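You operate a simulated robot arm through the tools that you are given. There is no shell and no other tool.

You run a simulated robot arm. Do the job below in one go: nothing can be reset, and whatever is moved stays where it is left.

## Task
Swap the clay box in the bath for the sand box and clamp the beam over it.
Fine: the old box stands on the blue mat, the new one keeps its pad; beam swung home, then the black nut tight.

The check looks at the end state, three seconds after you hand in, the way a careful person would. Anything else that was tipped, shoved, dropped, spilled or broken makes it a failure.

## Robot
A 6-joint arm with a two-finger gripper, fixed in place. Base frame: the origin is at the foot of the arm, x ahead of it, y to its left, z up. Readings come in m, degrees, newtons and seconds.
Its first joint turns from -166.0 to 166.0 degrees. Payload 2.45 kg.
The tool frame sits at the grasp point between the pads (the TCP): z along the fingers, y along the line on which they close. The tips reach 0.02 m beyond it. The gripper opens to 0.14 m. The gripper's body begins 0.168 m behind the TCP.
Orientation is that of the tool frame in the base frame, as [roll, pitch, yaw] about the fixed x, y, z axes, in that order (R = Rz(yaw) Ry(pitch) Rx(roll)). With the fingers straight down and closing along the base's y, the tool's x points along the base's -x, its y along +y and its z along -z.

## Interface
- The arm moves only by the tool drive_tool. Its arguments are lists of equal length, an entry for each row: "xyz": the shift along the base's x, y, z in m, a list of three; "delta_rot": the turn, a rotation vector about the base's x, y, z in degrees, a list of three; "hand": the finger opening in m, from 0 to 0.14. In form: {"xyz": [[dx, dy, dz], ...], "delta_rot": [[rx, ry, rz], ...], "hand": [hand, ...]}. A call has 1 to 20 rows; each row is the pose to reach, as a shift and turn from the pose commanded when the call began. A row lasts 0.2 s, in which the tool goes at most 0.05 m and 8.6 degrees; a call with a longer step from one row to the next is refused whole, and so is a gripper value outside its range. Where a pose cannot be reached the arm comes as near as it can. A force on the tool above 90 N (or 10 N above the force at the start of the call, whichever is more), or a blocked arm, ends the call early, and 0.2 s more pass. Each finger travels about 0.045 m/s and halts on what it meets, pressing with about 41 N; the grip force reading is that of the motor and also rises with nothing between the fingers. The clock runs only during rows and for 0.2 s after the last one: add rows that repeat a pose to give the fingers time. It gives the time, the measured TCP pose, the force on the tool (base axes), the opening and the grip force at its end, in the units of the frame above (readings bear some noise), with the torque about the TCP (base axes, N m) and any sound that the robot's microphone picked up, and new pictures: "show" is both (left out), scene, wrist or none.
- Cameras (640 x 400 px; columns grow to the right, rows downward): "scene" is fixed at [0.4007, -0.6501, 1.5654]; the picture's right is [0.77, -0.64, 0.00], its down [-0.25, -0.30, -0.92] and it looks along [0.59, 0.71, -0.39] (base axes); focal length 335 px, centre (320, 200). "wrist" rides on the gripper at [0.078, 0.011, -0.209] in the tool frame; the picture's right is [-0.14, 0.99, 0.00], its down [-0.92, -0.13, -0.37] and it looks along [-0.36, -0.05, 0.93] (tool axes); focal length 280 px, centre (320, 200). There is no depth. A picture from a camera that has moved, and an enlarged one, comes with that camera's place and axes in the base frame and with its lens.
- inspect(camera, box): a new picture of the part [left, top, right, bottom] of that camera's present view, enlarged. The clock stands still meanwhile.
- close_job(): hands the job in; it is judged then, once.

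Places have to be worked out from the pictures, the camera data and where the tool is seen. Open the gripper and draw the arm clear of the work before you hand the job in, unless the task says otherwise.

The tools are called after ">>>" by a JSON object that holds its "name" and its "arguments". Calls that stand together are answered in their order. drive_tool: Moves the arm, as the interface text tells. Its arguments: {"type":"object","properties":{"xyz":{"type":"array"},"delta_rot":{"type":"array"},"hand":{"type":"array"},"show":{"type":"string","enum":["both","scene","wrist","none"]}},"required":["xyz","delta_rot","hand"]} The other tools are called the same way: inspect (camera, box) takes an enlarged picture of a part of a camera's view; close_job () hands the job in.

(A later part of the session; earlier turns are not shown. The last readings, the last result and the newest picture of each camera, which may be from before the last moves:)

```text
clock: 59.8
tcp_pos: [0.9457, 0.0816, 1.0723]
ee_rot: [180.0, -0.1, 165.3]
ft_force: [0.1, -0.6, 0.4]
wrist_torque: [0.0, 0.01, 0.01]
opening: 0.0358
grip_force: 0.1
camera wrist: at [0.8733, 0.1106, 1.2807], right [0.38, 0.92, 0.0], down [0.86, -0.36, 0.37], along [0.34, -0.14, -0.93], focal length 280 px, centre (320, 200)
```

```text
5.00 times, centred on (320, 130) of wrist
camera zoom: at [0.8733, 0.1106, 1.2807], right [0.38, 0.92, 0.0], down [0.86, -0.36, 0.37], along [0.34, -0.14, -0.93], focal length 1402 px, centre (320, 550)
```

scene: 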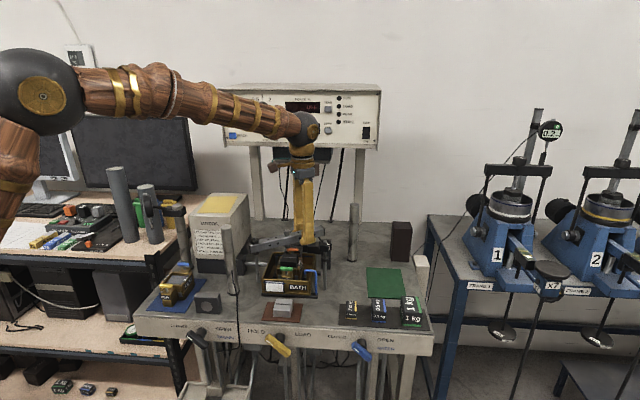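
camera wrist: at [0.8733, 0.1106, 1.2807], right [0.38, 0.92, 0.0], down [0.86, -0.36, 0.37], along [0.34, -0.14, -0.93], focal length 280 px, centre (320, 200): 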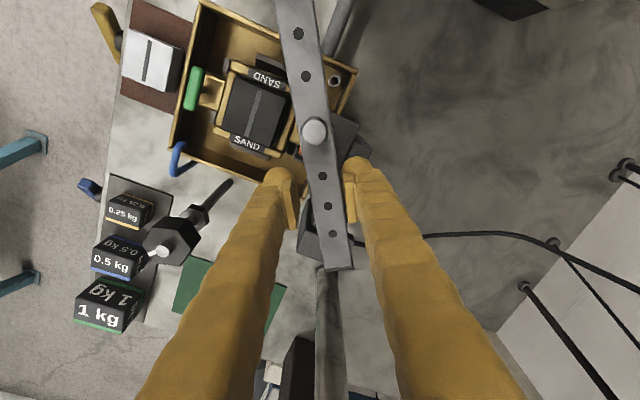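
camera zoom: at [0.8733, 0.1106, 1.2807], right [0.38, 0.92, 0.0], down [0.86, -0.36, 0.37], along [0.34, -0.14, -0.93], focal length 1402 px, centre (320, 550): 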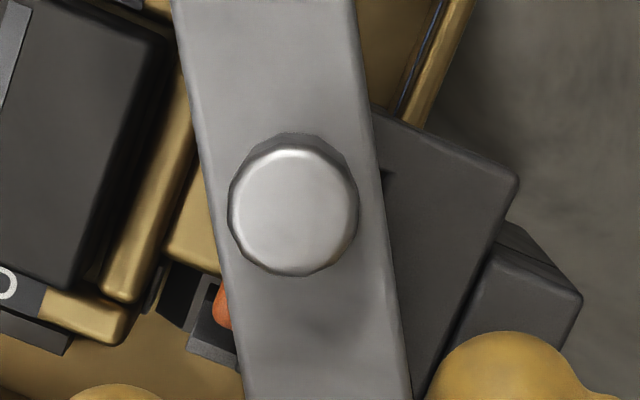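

The geometry says the foot is about 5–7 mm above the handle, and the forces are nil. I'll continue to φ=72°, just short of the nut, and then check the beam and nut heights.

>>> {"name": "drive_tool", "arguments": {"xyz": [[-0.0031, -0.0101, 0], [-0.0068, -0.02, 0], [-0.0112, -0.0295, 0], [-0.0163, -0.0388, 0], [-0.022, -0.0477, 0], [-0.0283, -0.0561, 0], [-0.0283, -0.0561, 0]], "delta_rot": [[0, 0, -4], [0, 0, -8], [0, 0, -12], [0, 0, -16], [0, 0, -20], [0, 0, -24], [0, 0, -24]], "hand": [0.036, 0.036, 0.036, 0.036, 0.036, 0.036, 0.036], "show": "both"}}

>>> {"name": "inspect", "arguments": {"camera": "scene", "box": [275, 225, 335, 275]}}

>>> {"name": "inspect", "arguments": {"camera": "wrist", "box": [200, 40, 440, 280]}}

>>> {"name": "inspect", "arguments": {"camera": "scene", "box": [308, 232, 338, 262]}}

```text
clock: 61.4
tcp_pos: [0.9166, 0.0231, 1.0688]
ee_rot: [-180.0, -0.1, 141.2]
ft_force: [0.4, 0.5, -0.8]
wrist_torque: [0.02, 0.03, -0.01]
opening: 0.0361
grip_force: 0.1
camera wrist: at [0.8636, 0.0806, 1.2793], right [0.73, 0.69, 0.0], down [0.64, -0.68, 0.37], along [0.25, -0.27, -0.93], focal length 280 px, centre (320, 200)
```

scene: 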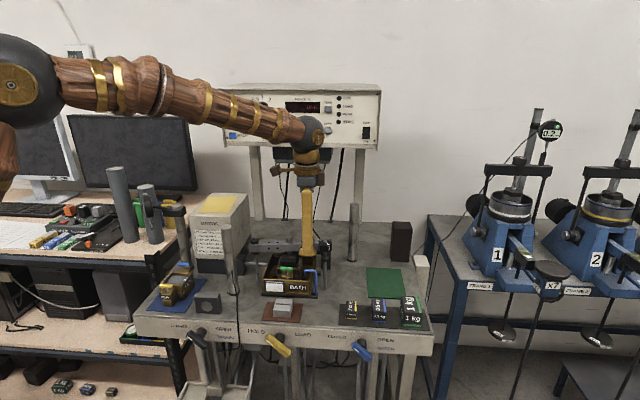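
wrist: 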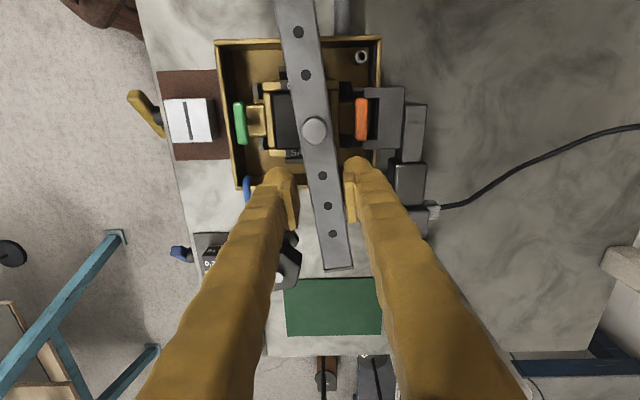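

```text
8.00 times, centred on (305, 250) of scene
camera zoom: at [0.4007, -0.6501, 1.5654], right [0.77, -0.64, 0.0], down [-0.25, -0.3, -0.92], along [0.59, 0.71, -0.39], focal length 2680 px, centre (440, -200)
```

zoom: 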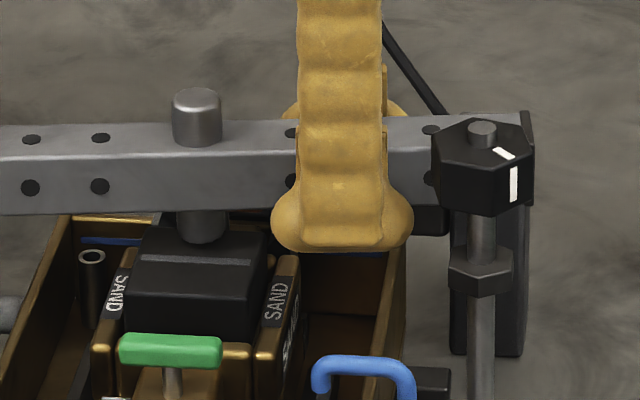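

```text
1.67 times, centred on (320, 160) of wrist
camera zoom: at [0.8636, 0.0806, 1.2793], right [0.73, 0.69, 0.0], down [0.64, -0.68, 0.37], along [0.25, -0.27, -0.93], focal length 467 px, centre (320, 267)
```

zoom: 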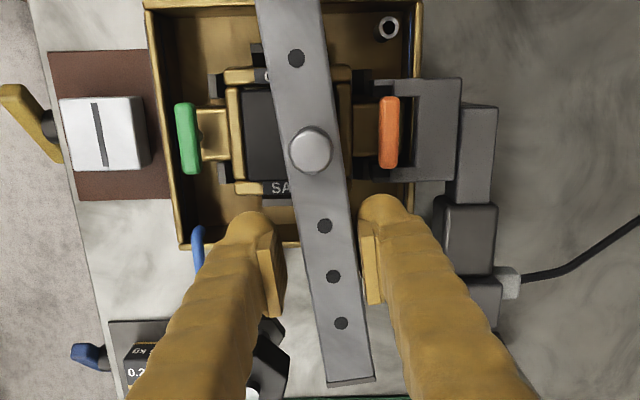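

```text
13.33 times, centred on (323, 247) of scene
camera zoom: at [0.4007, -0.6501, 1.5654], right [0.77, -0.64, 0.0], down [-0.25, -0.3, -0.92], along [0.59, 0.71, -0.39], focal length 4467 px, centre (280, -427)
```

zoom: 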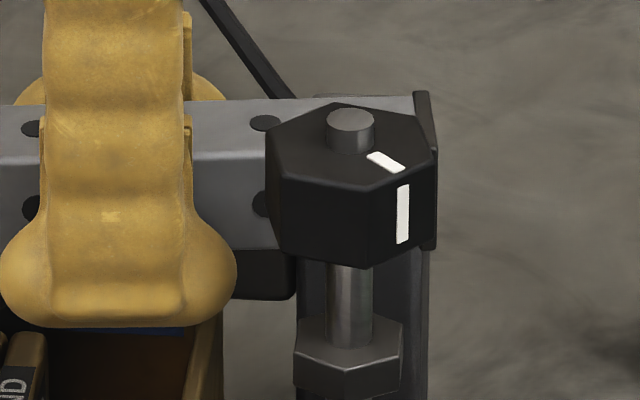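

The beam (about 1.047–1.070) sits within the gap between the collar (≈1.05) and the nut bottom (≈1.078). I'll proceed slowly to φ=78° and check force and picture.

>>> {"name": "drive_tool", "arguments": {"xyz": [[-0.0034, -0.0041, 0], [-0.0069, -0.0081, 0], [-0.0105, -0.0119, 0], [-0.0105, -0.0119, 0]], "delta_rot": [[0, 0, -2], [0, 0, -4], [0, 0, -6], [0, 0, -6]], "hand": [0.036, 0.036, 0.036, 0.036], "show": "wrist"}}

>>> {"name": "inspect", "arguments": {"camera": "scene", "box": [275, 225, 335, 275]}}

>>> {"name": "inspect", "arguments": {"camera": "wrist", "box": [220, 80, 400, 280]}}

```text
clock: 62.4
tcp_pos: [0.9076, 0.0128, 1.0707]
ee_rot: [-180.0, -0.1, 135.3]
ft_force: [-0.6, -0.1, 0.7]
wrist_torque: [-0.02, -0.01, -0.04]
opening: 0.036
grip_force: 0.0
camera wrist: at [0.8594, 0.0743, 1.2796], right [0.79, 0.61, 0.0], down [0.57, -0.74, 0.37], along [0.22, -0.29, -0.93], focal length 280 px, centre (320, 200)
```

wrist: 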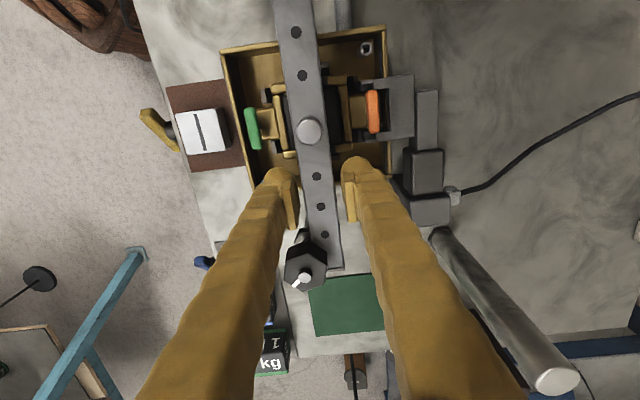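

```text
8.00 times, centred on (305, 250) of scene
camera zoom: at [0.4007, -0.6501, 1.5654], right [0.77, -0.64, 0.0], down [-0.25, -0.3, -0.92], along [0.59, 0.71, -0.39], focal length 2680 px, centre (440, -200)
```

zoom: 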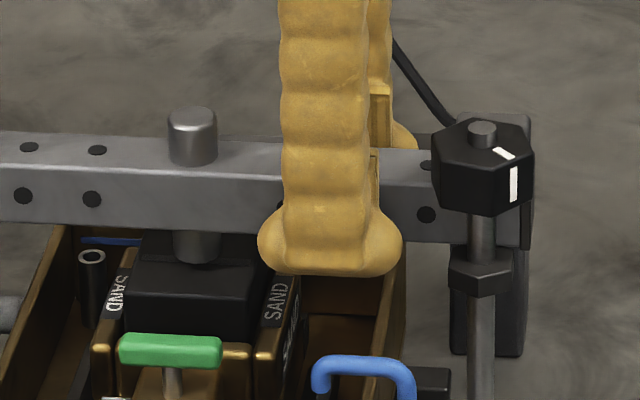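

```text
2.00 times, centred on (310, 180) of wrist
camera zoom: at [0.8594, 0.0743, 1.2796], right [0.79, 0.61, 0.0], down [0.57, -0.74, 0.37], along [0.22, -0.29, -0.93], focal length 561 px, centre (340, 240)
```

zoom: 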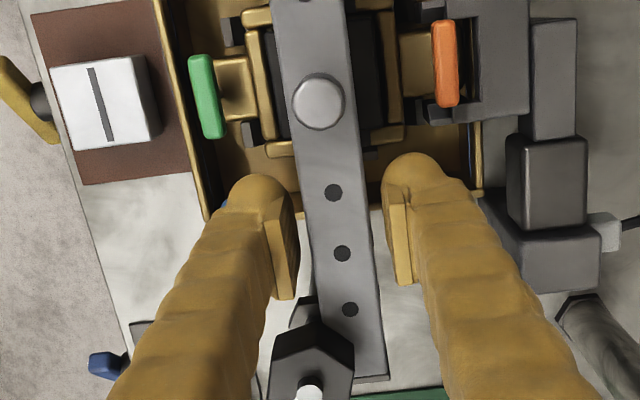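

The beam has slid under the nut and is nearly home, centred in the loose straddle. I'll push gently in the front (-b) direction in small steps until the beam bears on the stud and a force appears.

>>> {"name": "drive_tool", "arguments": {"xyz": [[-0.0018, -0.0018, 0], [-0.0036, -0.0036, 0], [-0.0045, -0.0045, 0], [-0.0045, -0.0045, 0]], "delta_rot": [[0, 0, 0], [0, 0, 0], [0, 0, 0], [0, 0, 0]], "hand": [0.036, 0.036, 0.036, 0.036], "show": "none"}}

>>> {"name": "inspect", "arguments": {"camera": "wrist", "box": [220, 80, 400, 280]}}

```text
clock: 63.4
tcp_pos: [0.9036, 0.0077, 1.0701]
ee_rot: [-180.0, -0.2, 135.3]
ft_force: [2.4, 1.6, 1.4]
wrist_torque: [0.02, -0.05, -0.04]
opening: 0.0375
grip_force: 1.1
```

```text
2.00 times, centred on (310, 180) of wrist
camera zoom: at [0.8551, 0.0694, 1.2785], right [0.79, 0.61, 0.0], down [0.57, -0.74, 0.37], along [0.22, -0.29, -0.93], focal length 561 px, centre (340, 240)
```

zoom: 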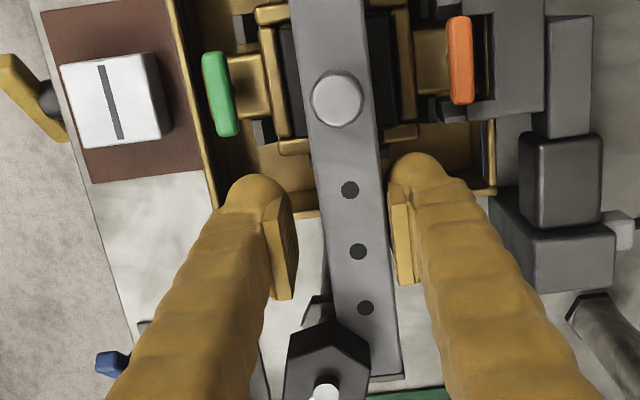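

A force of about 3 N opposes the push, so the beam is touching its stop. I'll push 2 mm more to confirm it is hard home.

>>> {"name": "drive_tool", "arguments": {"xyz": [[-0.0012, -0.0012, 0], [-0.002, -0.002, 0], [-0.002, -0.002, 0]], "delta_rot": [[0, 0, 0], [0, 0, 0], [0, 0, 0]], "hand": [0.036, 0.036, 0.036], "show": "none"}}

>>> {"name": "inspect", "arguments": {"camera": "wrist", "box": [220, 80, 400, 280]}}

>>> {"name": "inspect", "arguments": {"camera": "scene", "box": [275, 225, 335, 275]}}

>>> {"name": "inspect", "arguments": {"camera": "scene", "box": [308, 232, 338, 262]}}

```text
clock: 64.2
tcp_pos: [0.9004, 0.0069, 1.0699]
ee_rot: [-180.0, 0.1, 135.4]
ft_force: [10.6, 4.4, -0.1]
wrist_torque: [0.03, -0.11, -0.18]
opening: 0.0434
grip_force: 5.1
```

```text
2.00 times, centred on (310, 180) of wrist
camera zoom: at [0.8525, 0.0673, 1.2789], right [0.79, 0.61, 0.0], down [0.57, -0.74, 0.37], along [0.22, -0.29, -0.93], focal length 561 px, centre (340, 240)
```

zoom: 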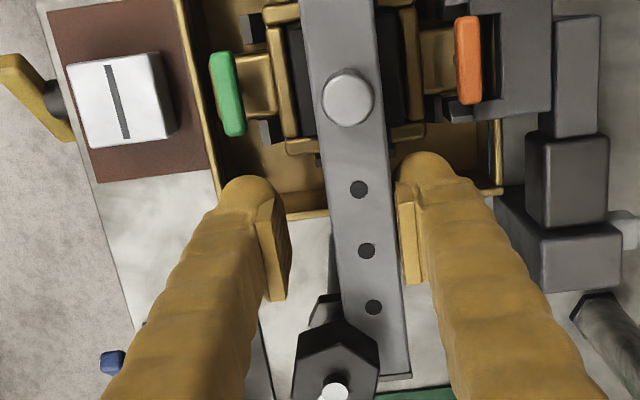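

```text
8.00 times, centred on (305, 250) of scene
camera zoom: at [0.4007, -0.6501, 1.5654], right [0.77, -0.64, 0.0], down [-0.25, -0.3, -0.92], along [0.59, 0.71, -0.39], focal length 2680 px, centre (440, -200)
```

zoom: 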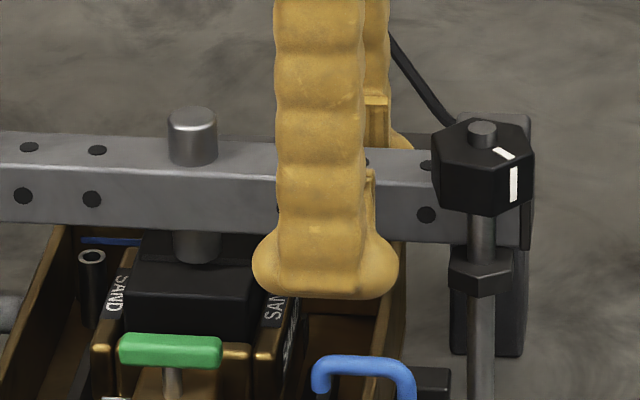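

```text
13.33 times, centred on (323, 247) of scene
camera zoom: at [0.4007, -0.6501, 1.5654], right [0.77, -0.64, 0.0], down [-0.25, -0.3, -0.92], along [0.59, 0.71, -0.39], focal length 4467 px, centre (280, -427)
```

zoom: 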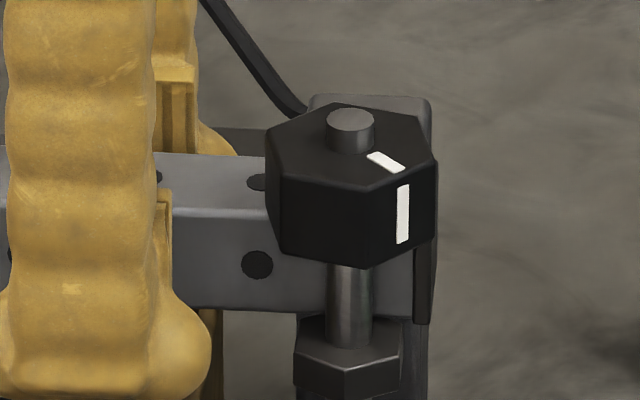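

The beam didn't move further with 11 N on it, so it's hard against the stud: home. I'll back off the push, open the fingers, and lift straight out.

>>> {"name": "drive_tool", "arguments": {"xyz": [[0.002, 0.002, 0], [0.0045, 0.0045, 0], [0.0045, 0.0045, 0], [0.0045, 0.0045, 0], [0.0045, 0.0045, 0], [0.0045, 0.0045, 0.01], [0.0045, 0.0045, 0.03], [0.0045, 0.0045, 0.06], [0.0045, 0.0045, 0.1], [0.0045, 0.0045, 0.14], [0.0045, 0.0045, 0.14]], "delta_rot": [[0, 0, 0], [0, 0, 0], [0, 0, 0], [0, 0, 0], [0, 0, 0], [0, 0, 0], [0, 0, 0], [0, 0, 0], [0, 0, 0], [0, 0, 0], [0, 0, 0]], "hand": [0.036, 0.036, 0.045, 0.055, 0.06, 0.06, 0.06, 0.06, 0.06, 0.06, 0.06], "show": "both"}}

>>> {"name": "inspect", "arguments": {"camera": "wrist", "box": [220, 60, 400, 260]}}

>>> {"name": "inspect", "arguments": {"camera": "scene", "box": [245, 215, 335, 290]}}

>>> {"name": "inspect", "arguments": {"camera": "scene", "box": [308, 232, 338, 262]}}

```text
clock: 66.6
tcp_pos: [0.9044, 0.011, 1.2118]
ee_rot: [179.9, 0.0, 135.4]
ft_force: [0.4, -0.3, 0.3]
wrist_torque: [0.0, -0.01, -0.05]
opening: 0.0599
grip_force: 0.1
camera wrist: at [0.8566, 0.0724, 1.4206], right [0.79, 0.61, 0.0], down [0.57, -0.74, 0.37], along [0.22, -0.29, -0.93], focal length 280 px, centre (320, 200)
```

scene: 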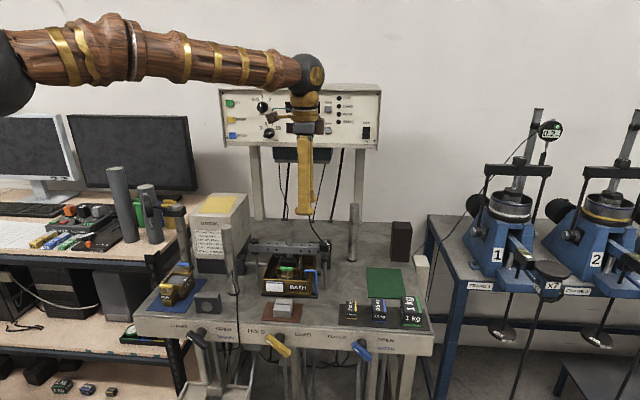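
wrist: 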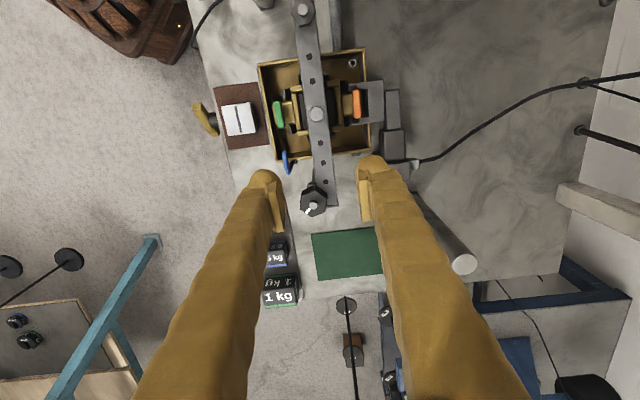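

```text
2.00 times, centred on (310, 160) of wrist
camera zoom: at [0.8566, 0.0724, 1.4206], right [0.79, 0.61, 0.0], down [0.57, -0.74, 0.37], along [0.22, -0.29, -0.93], focal length 561 px, centre (340, 280)
```

zoom: 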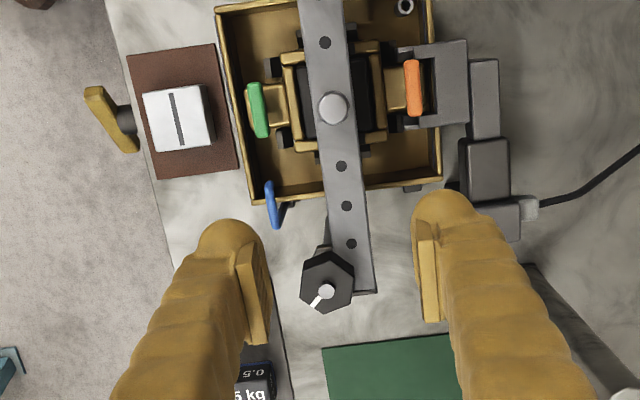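

```text
5.33 times, centred on (290, 252) of scene
camera zoom: at [0.4007, -0.6501, 1.5654], right [0.77, -0.64, 0.0], down [-0.25, -0.3, -0.92], along [0.59, 0.71, -0.39], focal length 1787 px, centre (480, -80)
```

zoom: 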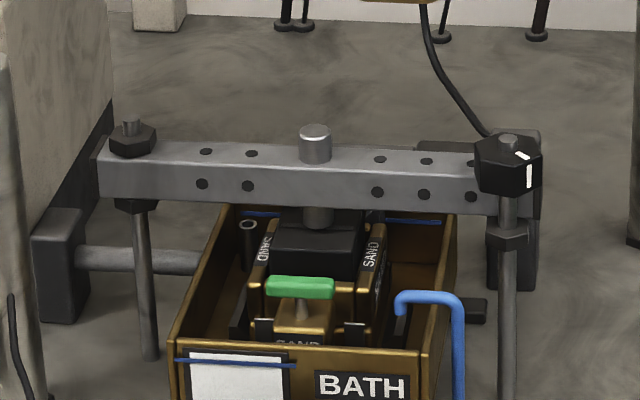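

```text
13.33 times, centred on (323, 247) of scene
camera zoom: at [0.4007, -0.6501, 1.5654], right [0.77, -0.64, 0.0], down [-0.25, -0.3, -0.92], along [0.59, 0.71, -0.39], focal length 4467 px, centre (280, -427)
```

zoom: 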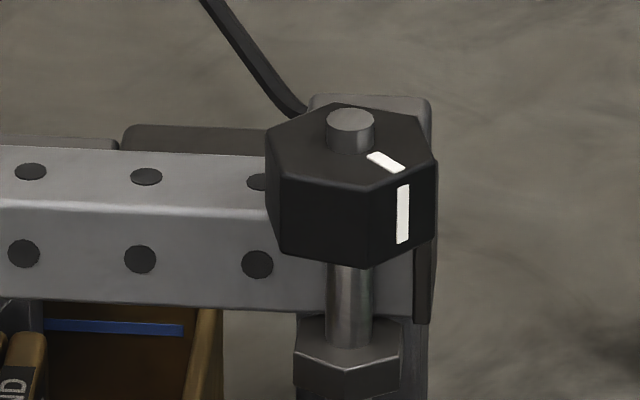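

The beam is home across the box, behind the stud and under the nut. The nut centre is about (0.932, -0.0385) and it spans z≈1.078–1.096. Its flats are square to base angles -88.5°+60k, so I'll move above it and rotate the wrist positive to about +91.5° to leave room for clockwise turns.

>>> {"name": "drive_tool", "arguments": {"xyz": [[0.003, -0.006, 0], [0.006, -0.012, 0], [0.009, -0.018, 0], [0.012, -0.024, 0], [0.015, -0.03, 0], [0.018, -0.036, 0], [0.021, -0.04, 0], [0.024, -0.044, 0], [0.0276, -0.0495, 0], [0.0276, -0.0495, 0], [0.0276, -0.0495, 0], [0.0276, -0.0495, 0], [0.0276, -0.0495, 0], [0.0276, -0.0495, 0], [0.0276, -0.0495, 0], [0.0276, -0.0495, 0], [0.0276, -0.0495, 0], [0.0276, -0.0495, 0], [0.0276, -0.0495, 0]], "delta_rot": [[0, 0, 8], [0, 0, 16], [0, 0, 24], [0, 0, 32], [0, 0, 40], [0, 0, 48], [0, 0, 56], [0, 0, 64], [0, 0, 72], [0, 0, 80], [0, 0, 88], [0, 0, 96], [0, 0, 104], [0, 0, 112], [0, 0, 120], [0, 0, 128], [0, 0, 136.2], [0, 0, 136.2], [0, 0, 136.2]], "hand": [0.06, 0.06, 0.06, 0.06, 0.06, 0.06, 0.06, 0.06, 0.06, 0.06, 0.06, 0.06, 0.06, 0.06, 0.06, 0.06, 0.06, 0.06, 0.06], "show": "both"}}

>>> {"name": "inspect", "arguments": {"camera": "wrist", "box": [240, 90, 400, 230]}}

```text
clock: 70.6
tcp_pos: [0.9326, -0.0395, 1.209]
ee_rot: [180.0, -0.1, -88.3]
ft_force: [0.1, -0.1, 0.1]
wrist_torque: [0.02, -0.01, -0.02]
opening: 0.0601
grip_force: 0.0
camera wrist: at [0.9244, -0.1182, 1.4186], right [-0.99, 0.11, 0.0], down [0.1, 0.92, 0.37], along [0.04, 0.37, -0.93], focal length 280 px, centre (320, 200)
```

scene: 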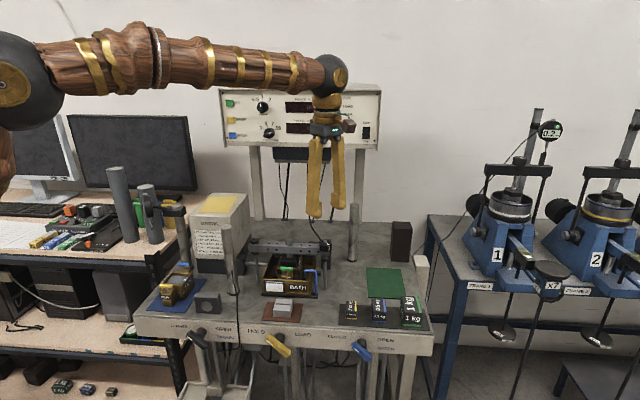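
wrist: 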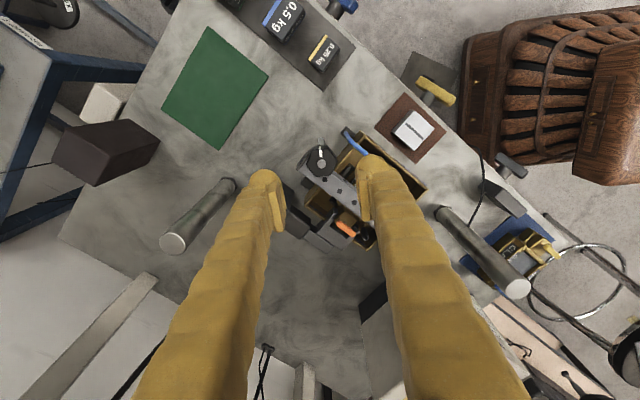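

```text
2.86 times, centred on (320, 160) of wrist
camera zoom: at [0.9244, -0.1182, 1.4186], right [-0.99, 0.11, 0.0], down [0.1, 0.92, 0.37], along [0.04, 0.37, -0.93], focal length 801 px, centre (320, 314)
```

zoom: 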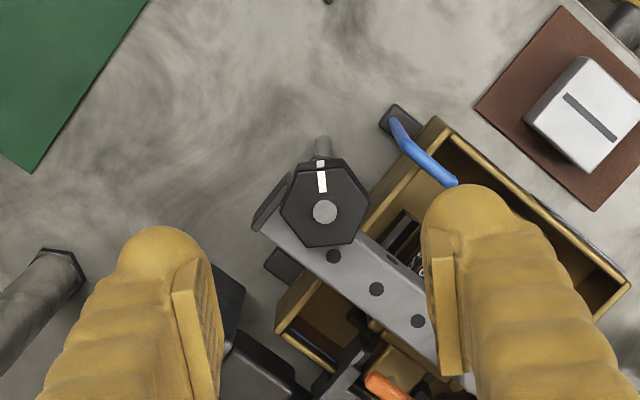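

I rotated to a vertex-aligned angle by mistake, since the flats need rel yaw 120.5°. I'll rotate a further +28.8°, shift (-1.5, +2.5) mm to centre on the nut, and recheck.

>>> {"name": "drive_tool", "arguments": {"xyz": [[-0.0015, 0.0025, 0], [-0.0015, 0.0025, -0.01], [-0.0015, 0.0025, -0.025], [-0.0015, 0.0025, -0.04], [-0.0015, 0.0025, -0.05], [-0.0015, 0.0025, -0.05]], "delta_rot": [[0, 0, 7], [0, 0, 14], [0, 0, 21], [0, 0, 28.8], [0, 0, 28.8], [0, 0, 28.8]], "hand": [0.06, 0.06, 0.06, 0.06, 0.06, 0.06], "show": "both"}}

>>> {"name": "inspect", "arguments": {"camera": "wrist", "box": [260, 110, 380, 230]}}

>>> {"name": "inspect", "arguments": {"camera": "scene", "box": [290, 205, 350, 265]}}

```text
clock: 72.0
tcp_pos: [0.9315, -0.0342, 1.1585]
ee_rot: [179.9, -0.1, -59.6]
ft_force: [-0.2, -0.7, 0.1]
wrist_torque: [-0.01, 0.02, -0.01]
opening: 0.06
grip_force: 0.0
camera wrist: at [0.9627, -0.1088, 1.3686], right [-0.92, -0.38, 0.0], down [-0.36, 0.86, 0.37], along [-0.14, 0.34, -0.93], focal length 280 px, centre (320, 200)
```

scene: 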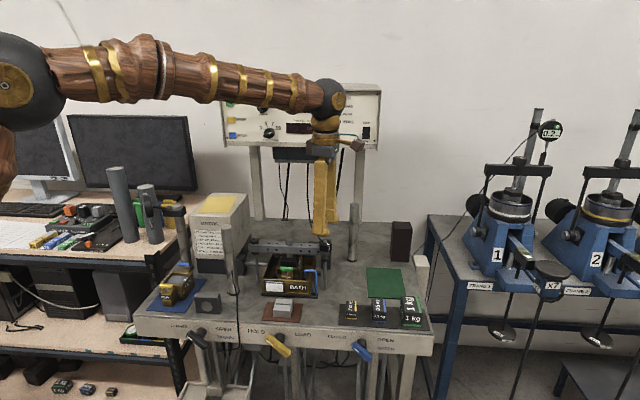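
wrist: 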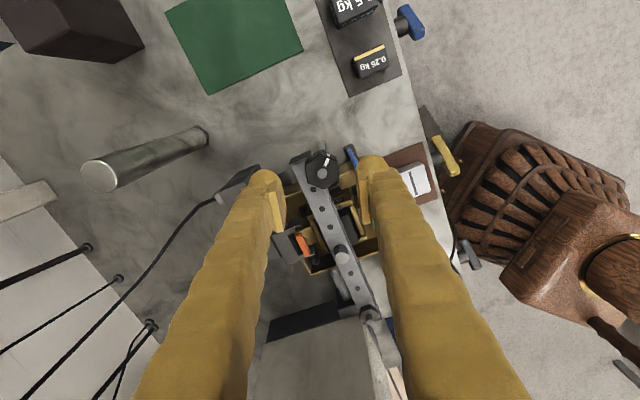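

```text
3.33 times, centred on (320, 170) of wrist
camera zoom: at [0.9627, -0.1088, 1.3686], right [-0.92, -0.38, 0.0], down [-0.36, 0.86, 0.37], along [-0.14, 0.34, -0.93], focal length 935 px, centre (320, 300)
```

zoom: 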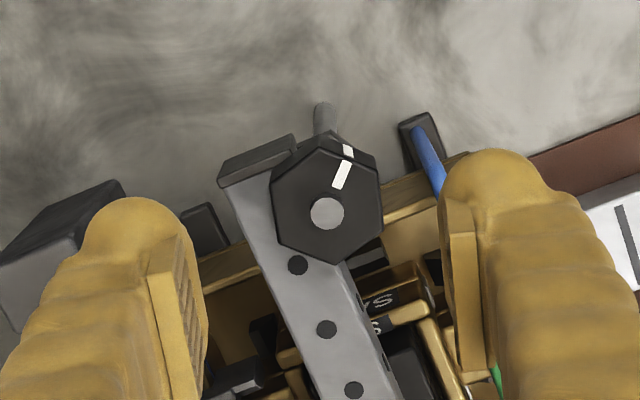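

```text
6.67 times, centred on (320, 235) of scene
camera zoom: at [0.4007, -0.6501, 1.5654], right [0.77, -0.64, 0.0], down [-0.25, -0.3, -0.92], along [0.59, 0.71, -0.39], focal length 2233 px, centre (320, -33)
```

zoom: 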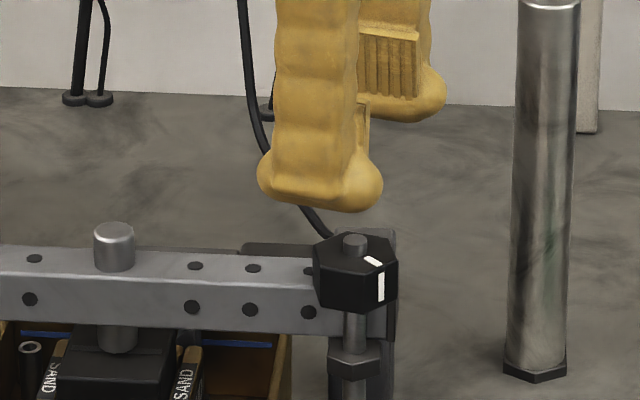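

Flats are now parallel to the pads within about 2°. The nut centre is at about (0.9305, -0.037). I'll correct (-1.5, -2.7) mm and -1.5°, narrow the opening to 0.05 and descend to TCP z≈1.101, tips well above the beam top.

>>> {"name": "drive_tool", "arguments": {"xyz": [[-0.0015, -0.0027, -0.01], [-0.0015, -0.0027, -0.03], [-0.0015, -0.0027, -0.045], [-0.0015, -0.0027, -0.055], [-0.0015, -0.0027, -0.057], [-0.0015, -0.0027, -0.057]], "delta_rot": [[0, 0, -1.5], [0, 0, -1.5], [0, 0, -1.5], [0, 0, -1.5], [0, 0, -1.5], [0, 0, -1.5]], "hand": [0.05, 0.05, 0.05, 0.05, 0.05, 0.05], "show": "wrist"}}

>>> {"name": "inspect", "arguments": {"camera": "wrist", "box": [270, 140, 370, 240]}}

>>> {"name": "inspect", "arguments": {"camera": "scene", "box": [300, 215, 345, 260]}}

```text
clock: 73.4
tcp_pos: [0.93, -0.0391, 1.1023]
ee_rot: [180.0, -0.2, -61.2]
ft_force: [0.3, -0.3, 0.4]
wrist_torque: [0.04, -0.02, -0.02]
opening: 0.0499
grip_force: 0.1
camera wrist: at [0.9579, -0.1133, 1.3115], right [-0.93, -0.36, 0.0], down [-0.33, 0.87, 0.37], along [-0.13, 0.34, -0.93], focal length 280 px, centre (320, 200)
```

wrist: 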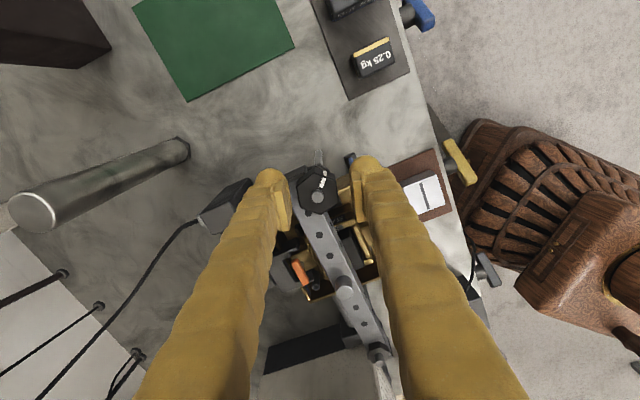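

```text
4.00 times, centred on (320, 190) of wrist
camera zoom: at [0.9579, -0.1133, 1.3115], right [-0.93, -0.36, 0.0], down [-0.33, 0.87, 0.37], along [-0.13, 0.34, -0.93], focal length 1122 px, centre (320, 240)
```

zoom: 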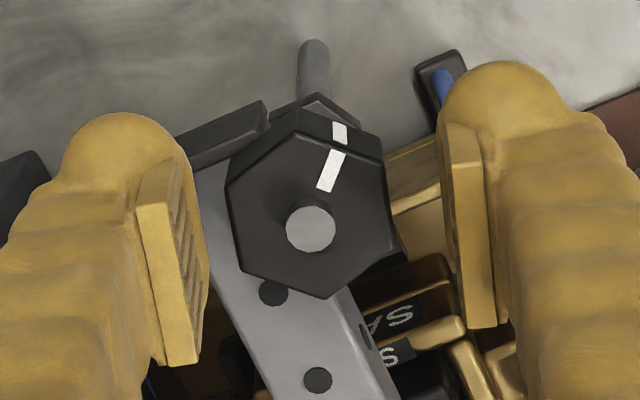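

```text
8.89 times, centred on (322, 238) of scene
camera zoom: at [0.4007, -0.6501, 1.5654], right [0.77, -0.64, 0.0], down [-0.25, -0.3, -0.92], along [0.59, 0.71, -0.39], focal length 2978 px, centre (298, -133)
```

zoom: 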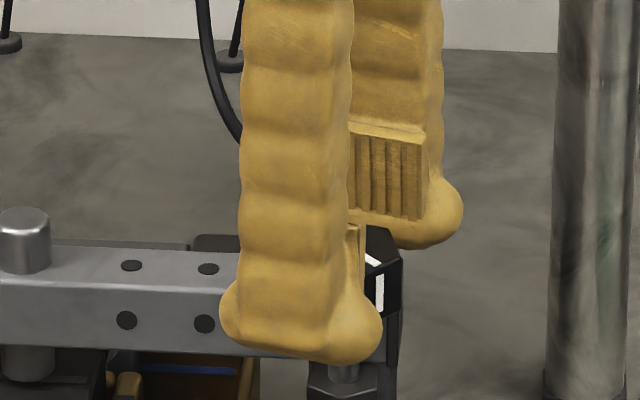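

The flats are parallel with the pads, and the nut is 2 mm to one side of the tool axis. I'll correct that and lower carefully to TCP ≈1.095, checking for contact with the beam.

>>> {"name": "drive_tool", "arguments": {"xyz": [[0.0018, 0.0008, 0], [0.0018, 0.0008, -0.003], [0.0018, 0.0008, -0.005], [0.0018, 0.0008, -0.007], [0.0018, 0.0008, -0.007]], "delta_rot": [[0, 0, 0], [0, 0, 0], [0, 0, 0], [0, 0, 0], [0, 0, 0]], "hand": [0.05, 0.05, 0.05, 0.05, 0.05], "show": "none"}}

>>> {"name": "inspect", "arguments": {"camera": "wrist", "box": [270, 140, 370, 240]}}

>>> {"name": "inspect", "arguments": {"camera": "scene", "box": [300, 215, 345, 260]}}

```text
clock: 74.6
tcp_pos: [0.9304, -0.0385, 1.0969]
ee_rot: [180.0, -0.2, -61.0]
ft_force: [0.2, -1.2, 9.5]
wrist_torque: [0.09, -0.33, 0.04]
opening: 0.05
grip_force: 0.1
```

```text
4.00 times, centred on (320, 190) of wrist
camera zoom: at [0.9592, -0.1123, 1.3052], right [-0.93, -0.36, 0.0], down [-0.33, 0.87, 0.37], along [-0.13, 0.34, -0.93], focal length 1122 px, centre (320, 240)
```

zoom: 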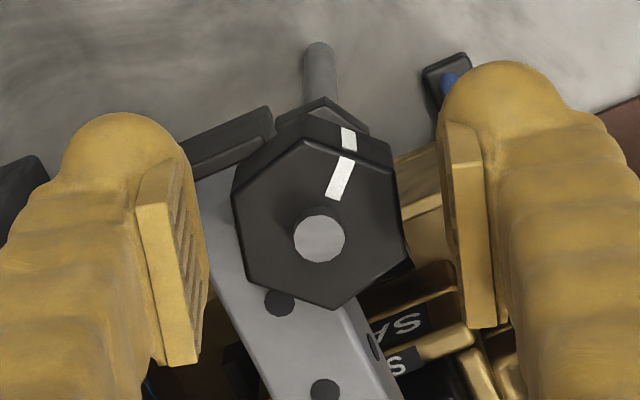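

```text
8.89 times, centred on (322, 238) of scene
camera zoom: at [0.4007, -0.6501, 1.5654], right [0.77, -0.64, 0.0], down [-0.25, -0.3, -0.92], along [0.59, 0.71, -0.39], focal length 2978 px, centre (298, -133)
```

zoom: 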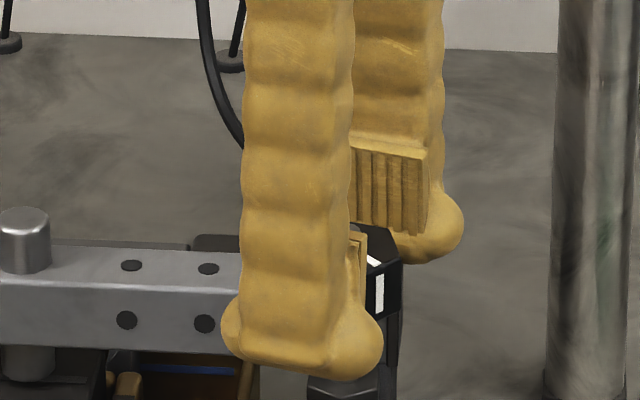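

The tips touched the beam top lightly (9.5 N) at tip z≈1.076, so the beam top is ≈1.076. I'll raise 2 mm clear of it and close on the nut.

>>> {"name": "drive_tool", "arguments": {"xyz": [[0, 0, 0.0025], [0, 0, 0.0025], [0, 0, 0.0025], [0, 0, 0.0025], [0, 0, 0.0025], [0, 0, 0.0025]], "delta_rot": [[0, 0, 0], [0, 0, 0], [0, 0, 0], [0, 0, 0], [0, 0, 0], [0, 0, 0]], "hand": [0.05, 0.044, 0.036, 0.028, 0.02, 0.02], "show": "none"}}

>>> {"name": "inspect", "arguments": {"camera": "wrist", "box": [270, 140, 370, 240]}}

>>> {"name": "inspect", "arguments": {"camera": "scene", "box": [300, 215, 345, 260]}}

```text
clock: 76.0
tcp_pos: [0.9316, -0.0374, 1.0969]
ee_rot: [-180.0, -0.1, -61.1]
ft_force: [1.1, -0.2, 3.3]
wrist_torque: [0.13, -0.04, -0.03]
opening: 0.0319
grip_force: 45.1
```

```text
4.00 times, centred on (320, 190) of wrist
camera zoom: at [0.9599, -0.1127, 1.3059], right [-0.93, -0.36, 0.0], down [-0.33, 0.87, 0.37], along [-0.13, 0.34, -0.93], focal length 1122 px, centre (320, 240)
```

zoom: 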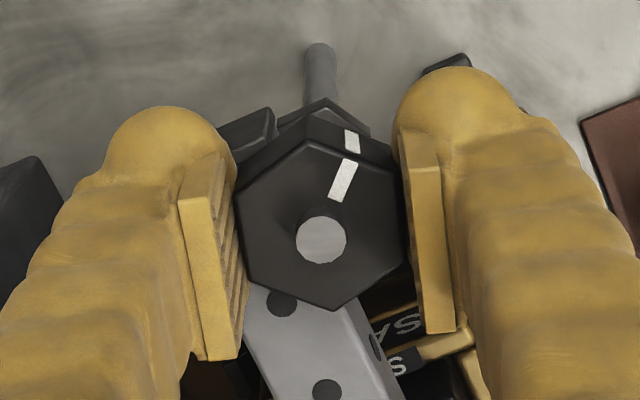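

```text
8.89 times, centred on (322, 238) of scene
camera zoom: at [0.4007, -0.6501, 1.5654], right [0.77, -0.64, 0.0], down [-0.25, -0.3, -0.92], along [0.59, 0.71, -0.39], focal length 2978 px, centre (298, -133)
```

zoom: 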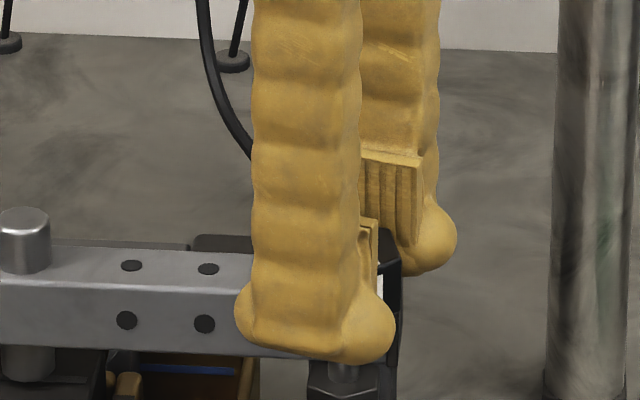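

The nut is held across flats (31.9 mm, 45 N) with nearly no side force. I'll raise 1.5 mm off the beam and turn clockwise 60° as a first test, watching the torque.

>>> {"name": "drive_tool", "arguments": {"xyz": [[0, 0, 0.0015], [0, 0, 0.0015], [0, 0, 0.0015], [0, 0, 0.0015], [0, 0, 0.0015], [0, 0, 0.0015], [0, 0, 0.0015], [0, 0, 0.0015], [0, 0, 0.0015], [0, 0, 0.0015]], "delta_rot": [[0, 0, 0], [0, 0, -7], [0, 0, -14], [0, 0, -21], [0, 0, -28], [0, 0, -35], [0, 0, -42], [0, 0, -49], [0, 0, -56], [0, 0, -60]], "hand": [0.02, 0.02, 0.02, 0.02, 0.02, 0.02, 0.02, 0.02, 0.02, 0.02], "show": "both"}}

>>> {"name": "inspect", "arguments": {"camera": "wrist", "box": [270, 140, 370, 240]}}

>>> {"name": "inspect", "arguments": {"camera": "scene", "box": [300, 215, 345, 260]}}

```text
clock: 78.2
tcp_pos: [0.9309, -0.0373, 1.0995]
ee_rot: [179.8, -0.2, -121.3]
ft_force: [-51.2, 4.4, -26.1]
wrist_torque: [-0.2, 0.4, 0.03]
opening: 0.0317
grip_force: 45.0
camera wrist: at [0.8818, -0.0995, 1.3092], right [-0.78, 0.63, 0.0], down [0.59, 0.72, 0.37], along [0.23, 0.29, -0.93], focal length 280 px, centre (320, 200)
```

scene: 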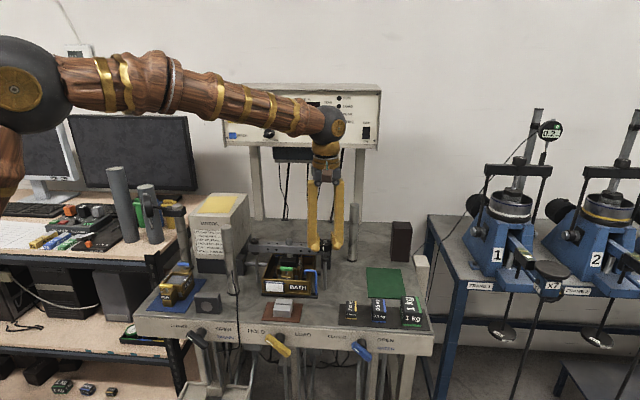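
wrist: 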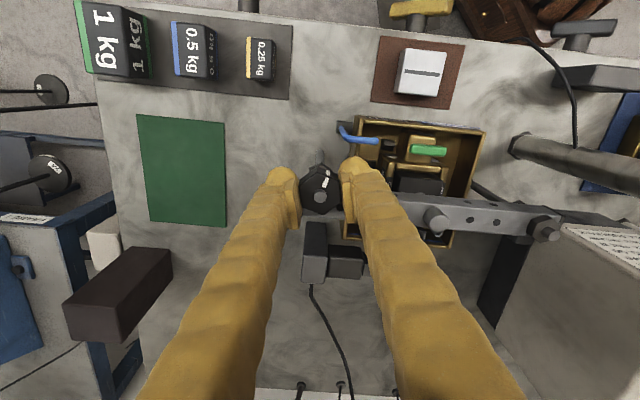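

```text
4.00 times, centred on (320, 190) of wrist
camera zoom: at [0.8818, -0.0995, 1.3092], right [-0.78, 0.63, 0.0], down [0.59, 0.72, 0.37], along [0.23, 0.29, -0.93], focal length 1122 px, centre (320, 240)
```

zoom: 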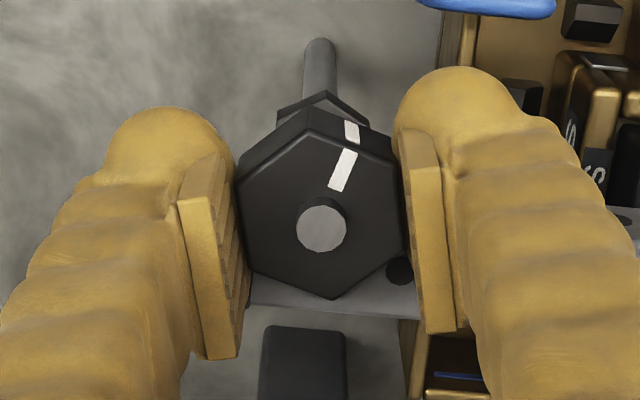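

```text
8.89 times, centred on (322, 238) of scene
camera zoom: at [0.4007, -0.6501, 1.5654], right [0.77, -0.64, 0.0], down [-0.25, -0.3, -0.92], along [0.59, 0.71, -0.39], focal length 2978 px, centre (298, -133)
```

zoom: 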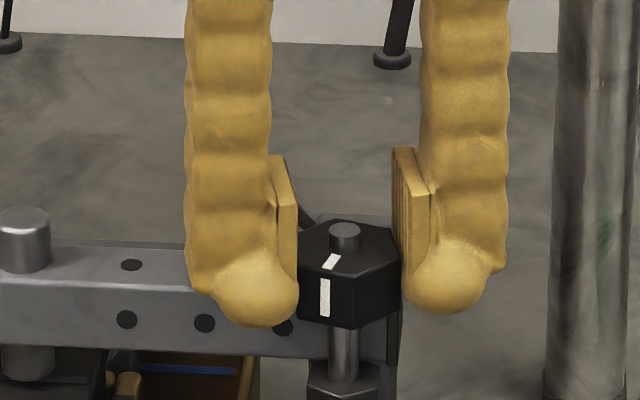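

The nut turned 60° cleanly (its mark moved), and a downward pull shows it is threading down, but there is a 51 N side load from a slight off-centre command. I'll ease the command -x to null it.

>>> {"name": "drive_tool", "arguments": {"xyz": [[-0.001, 0, -0.0005], [-0.002, 0, -0.001], [-0.002, 0, -0.001]], "delta_rot": [[0, 0, 0], [0, 0, 0], [0, 0, 0]], "hand": [0.02, 0.02, 0.02], "show": "none"}}

```text
clock: 79.0
tcp_pos: [0.9305, -0.0379, 1.0997]
ee_rot: [-179.8, 0.1, -121.1]
ft_force: [10.1, 16.5, -12.3]
wrist_torque: [0.4, -0.28, -0.05]
opening: 0.0318
grip_force: 45.3
```

Nearly nulled; the arm is stiff at about 30 N/mm. The TCP is now centred on the nut, so I'll apply tiny corrections and continue turning clockwise 120°.

>>> {"name": "drive_tool", "arguments": {"xyz": [[0.0003, 0.0005, -0.0005], [0.0003, 0.0005, -0.0005], [0.0003, 0.0005, -0.0006], [0.0003, 0.0005, -0.0006], [0.0003, 0.0005, -0.0007], [0.0003, 0.0005, -0.0007], [0.0003, 0.0005, -0.0008], [0.0003, 0.0005, -0.0008], [0.0003, 0.0005, -0.0009], [0.0003, 0.0005, -0.001]], "delta_rot": [[0, 0, 0], [0, 0, -7], [0, 0, -14], [0, 0, -21], [0, 0, -28], [0, 0, -35], [0, 0, -42], [0, 0, -49], [0, 0, -56], [0, 0, -60]], "hand": [0.02, 0.02, 0.02, 0.02, 0.02, 0.02, 0.02, 0.02, 0.02, 0.02], "show": "none"}}

>>> {"name": "inspect", "arguments": {"camera": "scene", "box": [300, 215, 345, 260]}}

>>> {"name": "inspect", "arguments": {"camera": "wrist", "box": [270, 140, 370, 240]}}

```text
clock: 81.2
tcp_pos: [0.9279, -0.0373, 1.0962]
ee_rot: [-180.0, -0.2, 178.7]
ft_force: [-3.4, 0.9, -7.8]
wrist_torque: [0.05, -0.04, 0.47]
opening: 0.0363
grip_force: 44.3
```

```text
8.89 times, centred on (322, 238) of scene
camera zoom: at [0.4007, -0.6501, 1.5654], right [0.77, -0.64, 0.0], down [-0.25, -0.3, -0.92], along [0.59, 0.71, -0.39], focal length 2978 px, centre (298, -133)
```

zoom: 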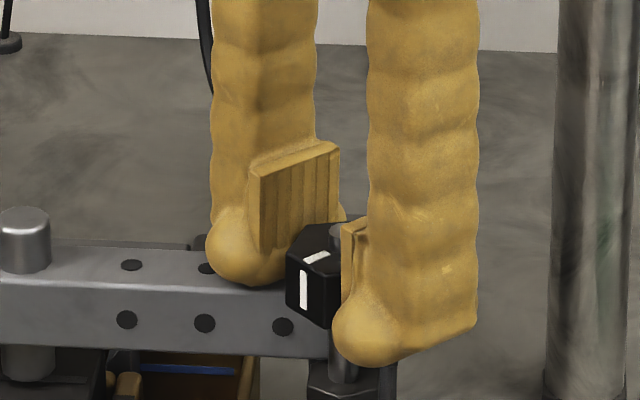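

```text
4.00 times, centred on (320, 190) of wrist
camera zoom: at [0.8518, -0.0257, 1.3061], right [0.16, 0.99, 0.0], down [0.92, -0.15, 0.37], along [0.36, -0.06, -0.93], focal length 1122 px, centre (320, 240)
```

zoom: 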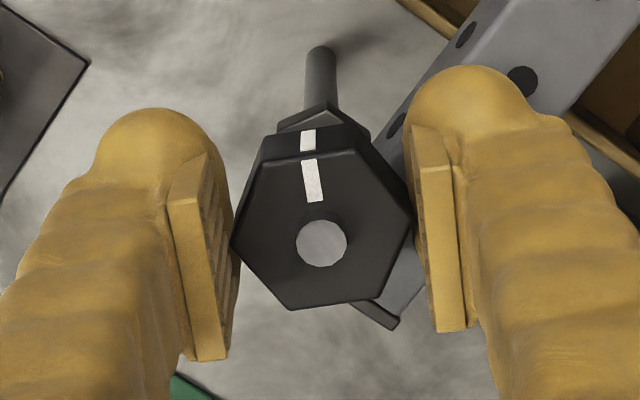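

The opening grew to 36 mm and torque rose to 0.47 N·m: the nut stopped after about 91° total and the fingers slipped onto its corners, so it has come down onto the beam. I'll open, raise slightly, and inspect the nut-to-beam contact before re-gripping squarely for a final snug.

>>> {"name": "drive_tool", "arguments": {"xyz": [[0, 0, 0], [0, 0, 0], [0, 0, 0.002], [0, 0, 0.002], [0, 0, 0.002], [0, 0, 0.002], [0, 0, 0.002], [0, 0, 0.002], [0, 0, 0.002]], "delta_rot": [[0, 0, 0], [0, 0, 0], [0, 0, 0], [0, 0, 7], [0, 0, 14], [0, 0, 21], [0, 0, 28], [0, 0, 30.5], [0, 0, 30.5]], "hand": [0.042, 0.05, 0.05, 0.05, 0.05, 0.05, 0.05, 0.05, 0.05], "show": "both"}}

>>> {"name": "inspect", "arguments": {"camera": "wrist", "box": [270, 140, 370, 240]}}

>>> {"name": "inspect", "arguments": {"camera": "scene", "box": [305, 228, 340, 263]}}

```text
clock: 83.2
tcp_pos: [0.9301, -0.0389, 1.0987]
ee_rot: [-180.0, -0.1, -150.6]
ft_force: [-0.1, 0.2, 0.0]
wrist_torque: [0.02, 0.0, -0.02]
opening: 0.05
grip_force: 0.1
camera wrist: at [0.857, -0.0673, 1.3079], right [-0.37, 0.93, 0.0], down [0.87, 0.34, 0.37], along [0.34, 0.14, -0.93], focal length 280 px, centre (320, 200)
```

scene: 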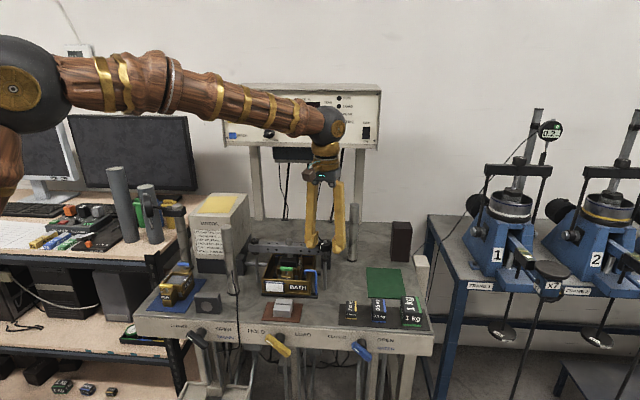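
wrist: 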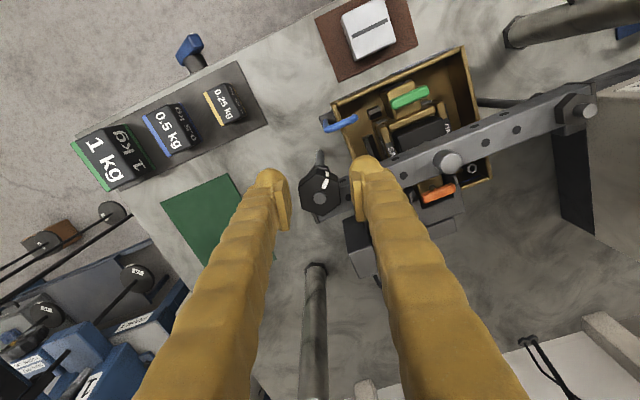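

```text
4.00 times, centred on (320, 190) of wrist
camera zoom: at [0.857, -0.0673, 1.3079], right [-0.37, 0.93, 0.0], down [0.87, 0.34, 0.37], along [0.34, 0.14, -0.93], focal length 1122 px, centre (320, 240)
```

zoom: 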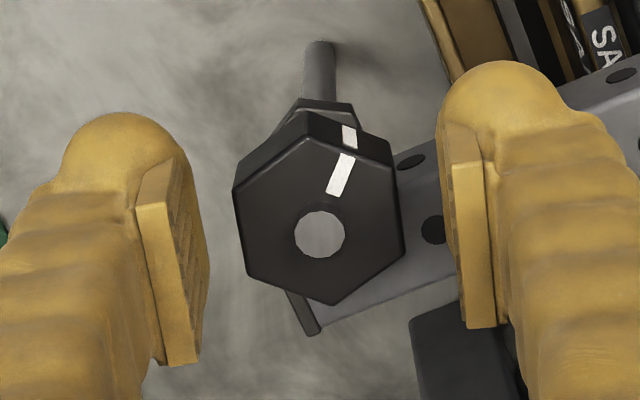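

```text
11.43 times, centred on (322, 246) of scene
camera zoom: at [0.4007, -0.6501, 1.5654], right [0.77, -0.64, 0.0], down [-0.25, -0.3, -0.92], along [0.59, 0.71, -0.39], focal length 3828 px, centre (291, -320)
```

zoom: 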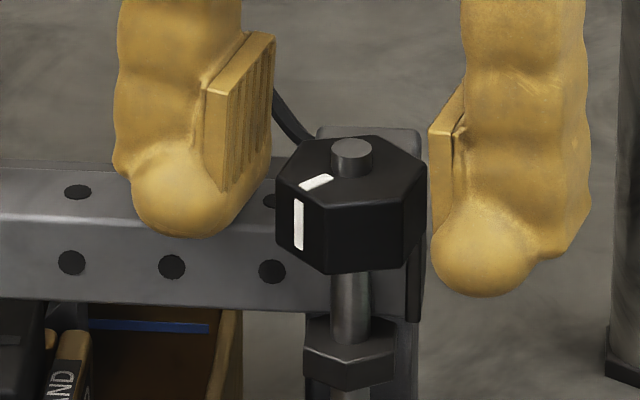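

The tool is centred on the nut and the flats are aligned again. I'll close, then turn clockwise in small increments while reading the torque, to confirm it is tight rather than a slip.

>>> {"name": "drive_tool", "arguments": {"xyz": [[0, 0, 0], [0, 0, 0], [0, 0, 0], [0, 0, 0], [0, 0, 0]], "delta_rot": [[0, 0, 0], [0, 0, 0], [0, 0, 0], [0, 0, 0], [0, 0, 0]], "hand": [0.042, 0.034, 0.026, 0.02, 0.02], "show": "none"}}

>>> {"name": "drive_tool", "arguments": {"xyz": [[0, 0, 0], [0, 0, 0], [0, 0, 0]], "delta_rot": [[0, 0, -3], [0, 0, -6], [0, 0, -6]], "hand": [0.02, 0.02, 0.02], "show": "none"}}

>>> {"name": "inspect", "arguments": {"camera": "wrist", "box": [270, 140, 370, 240]}}

```text
clock: 84.4
tcp_pos: [0.9299, -0.038, 1.0975]
ee_rot: [-179.9, -0.1, -150.6]
ft_force: [4.0, -4.0, -0.9]
wrist_torque: [-0.06, -0.05, 0.27]
opening: 0.0317
grip_force: 45.0
```

```text
clock: 85.2
tcp_pos: [0.9307, -0.0381, 1.0975]
ee_rot: [179.9, -0.1, -156.7]
ft_force: [10.1, -10.5, -6.3]
wrist_torque: [-0.11, -0.09, 0.68]
opening: 0.0334
grip_force: 45.1
```

```text
4.00 times, centred on (320, 190) of wrist
camera zoom: at [0.8542, -0.0596, 1.308], right [-0.27, 0.96, 0.0], down [0.9, 0.25, 0.37], along [0.35, 0.1, -0.93], focal length 1122 px, centre (320, 240)
```

zoom: 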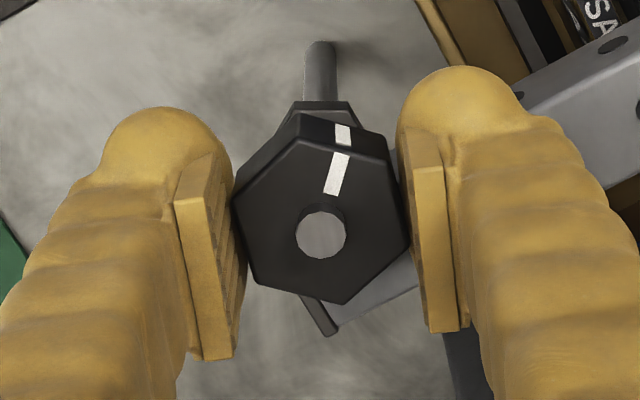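

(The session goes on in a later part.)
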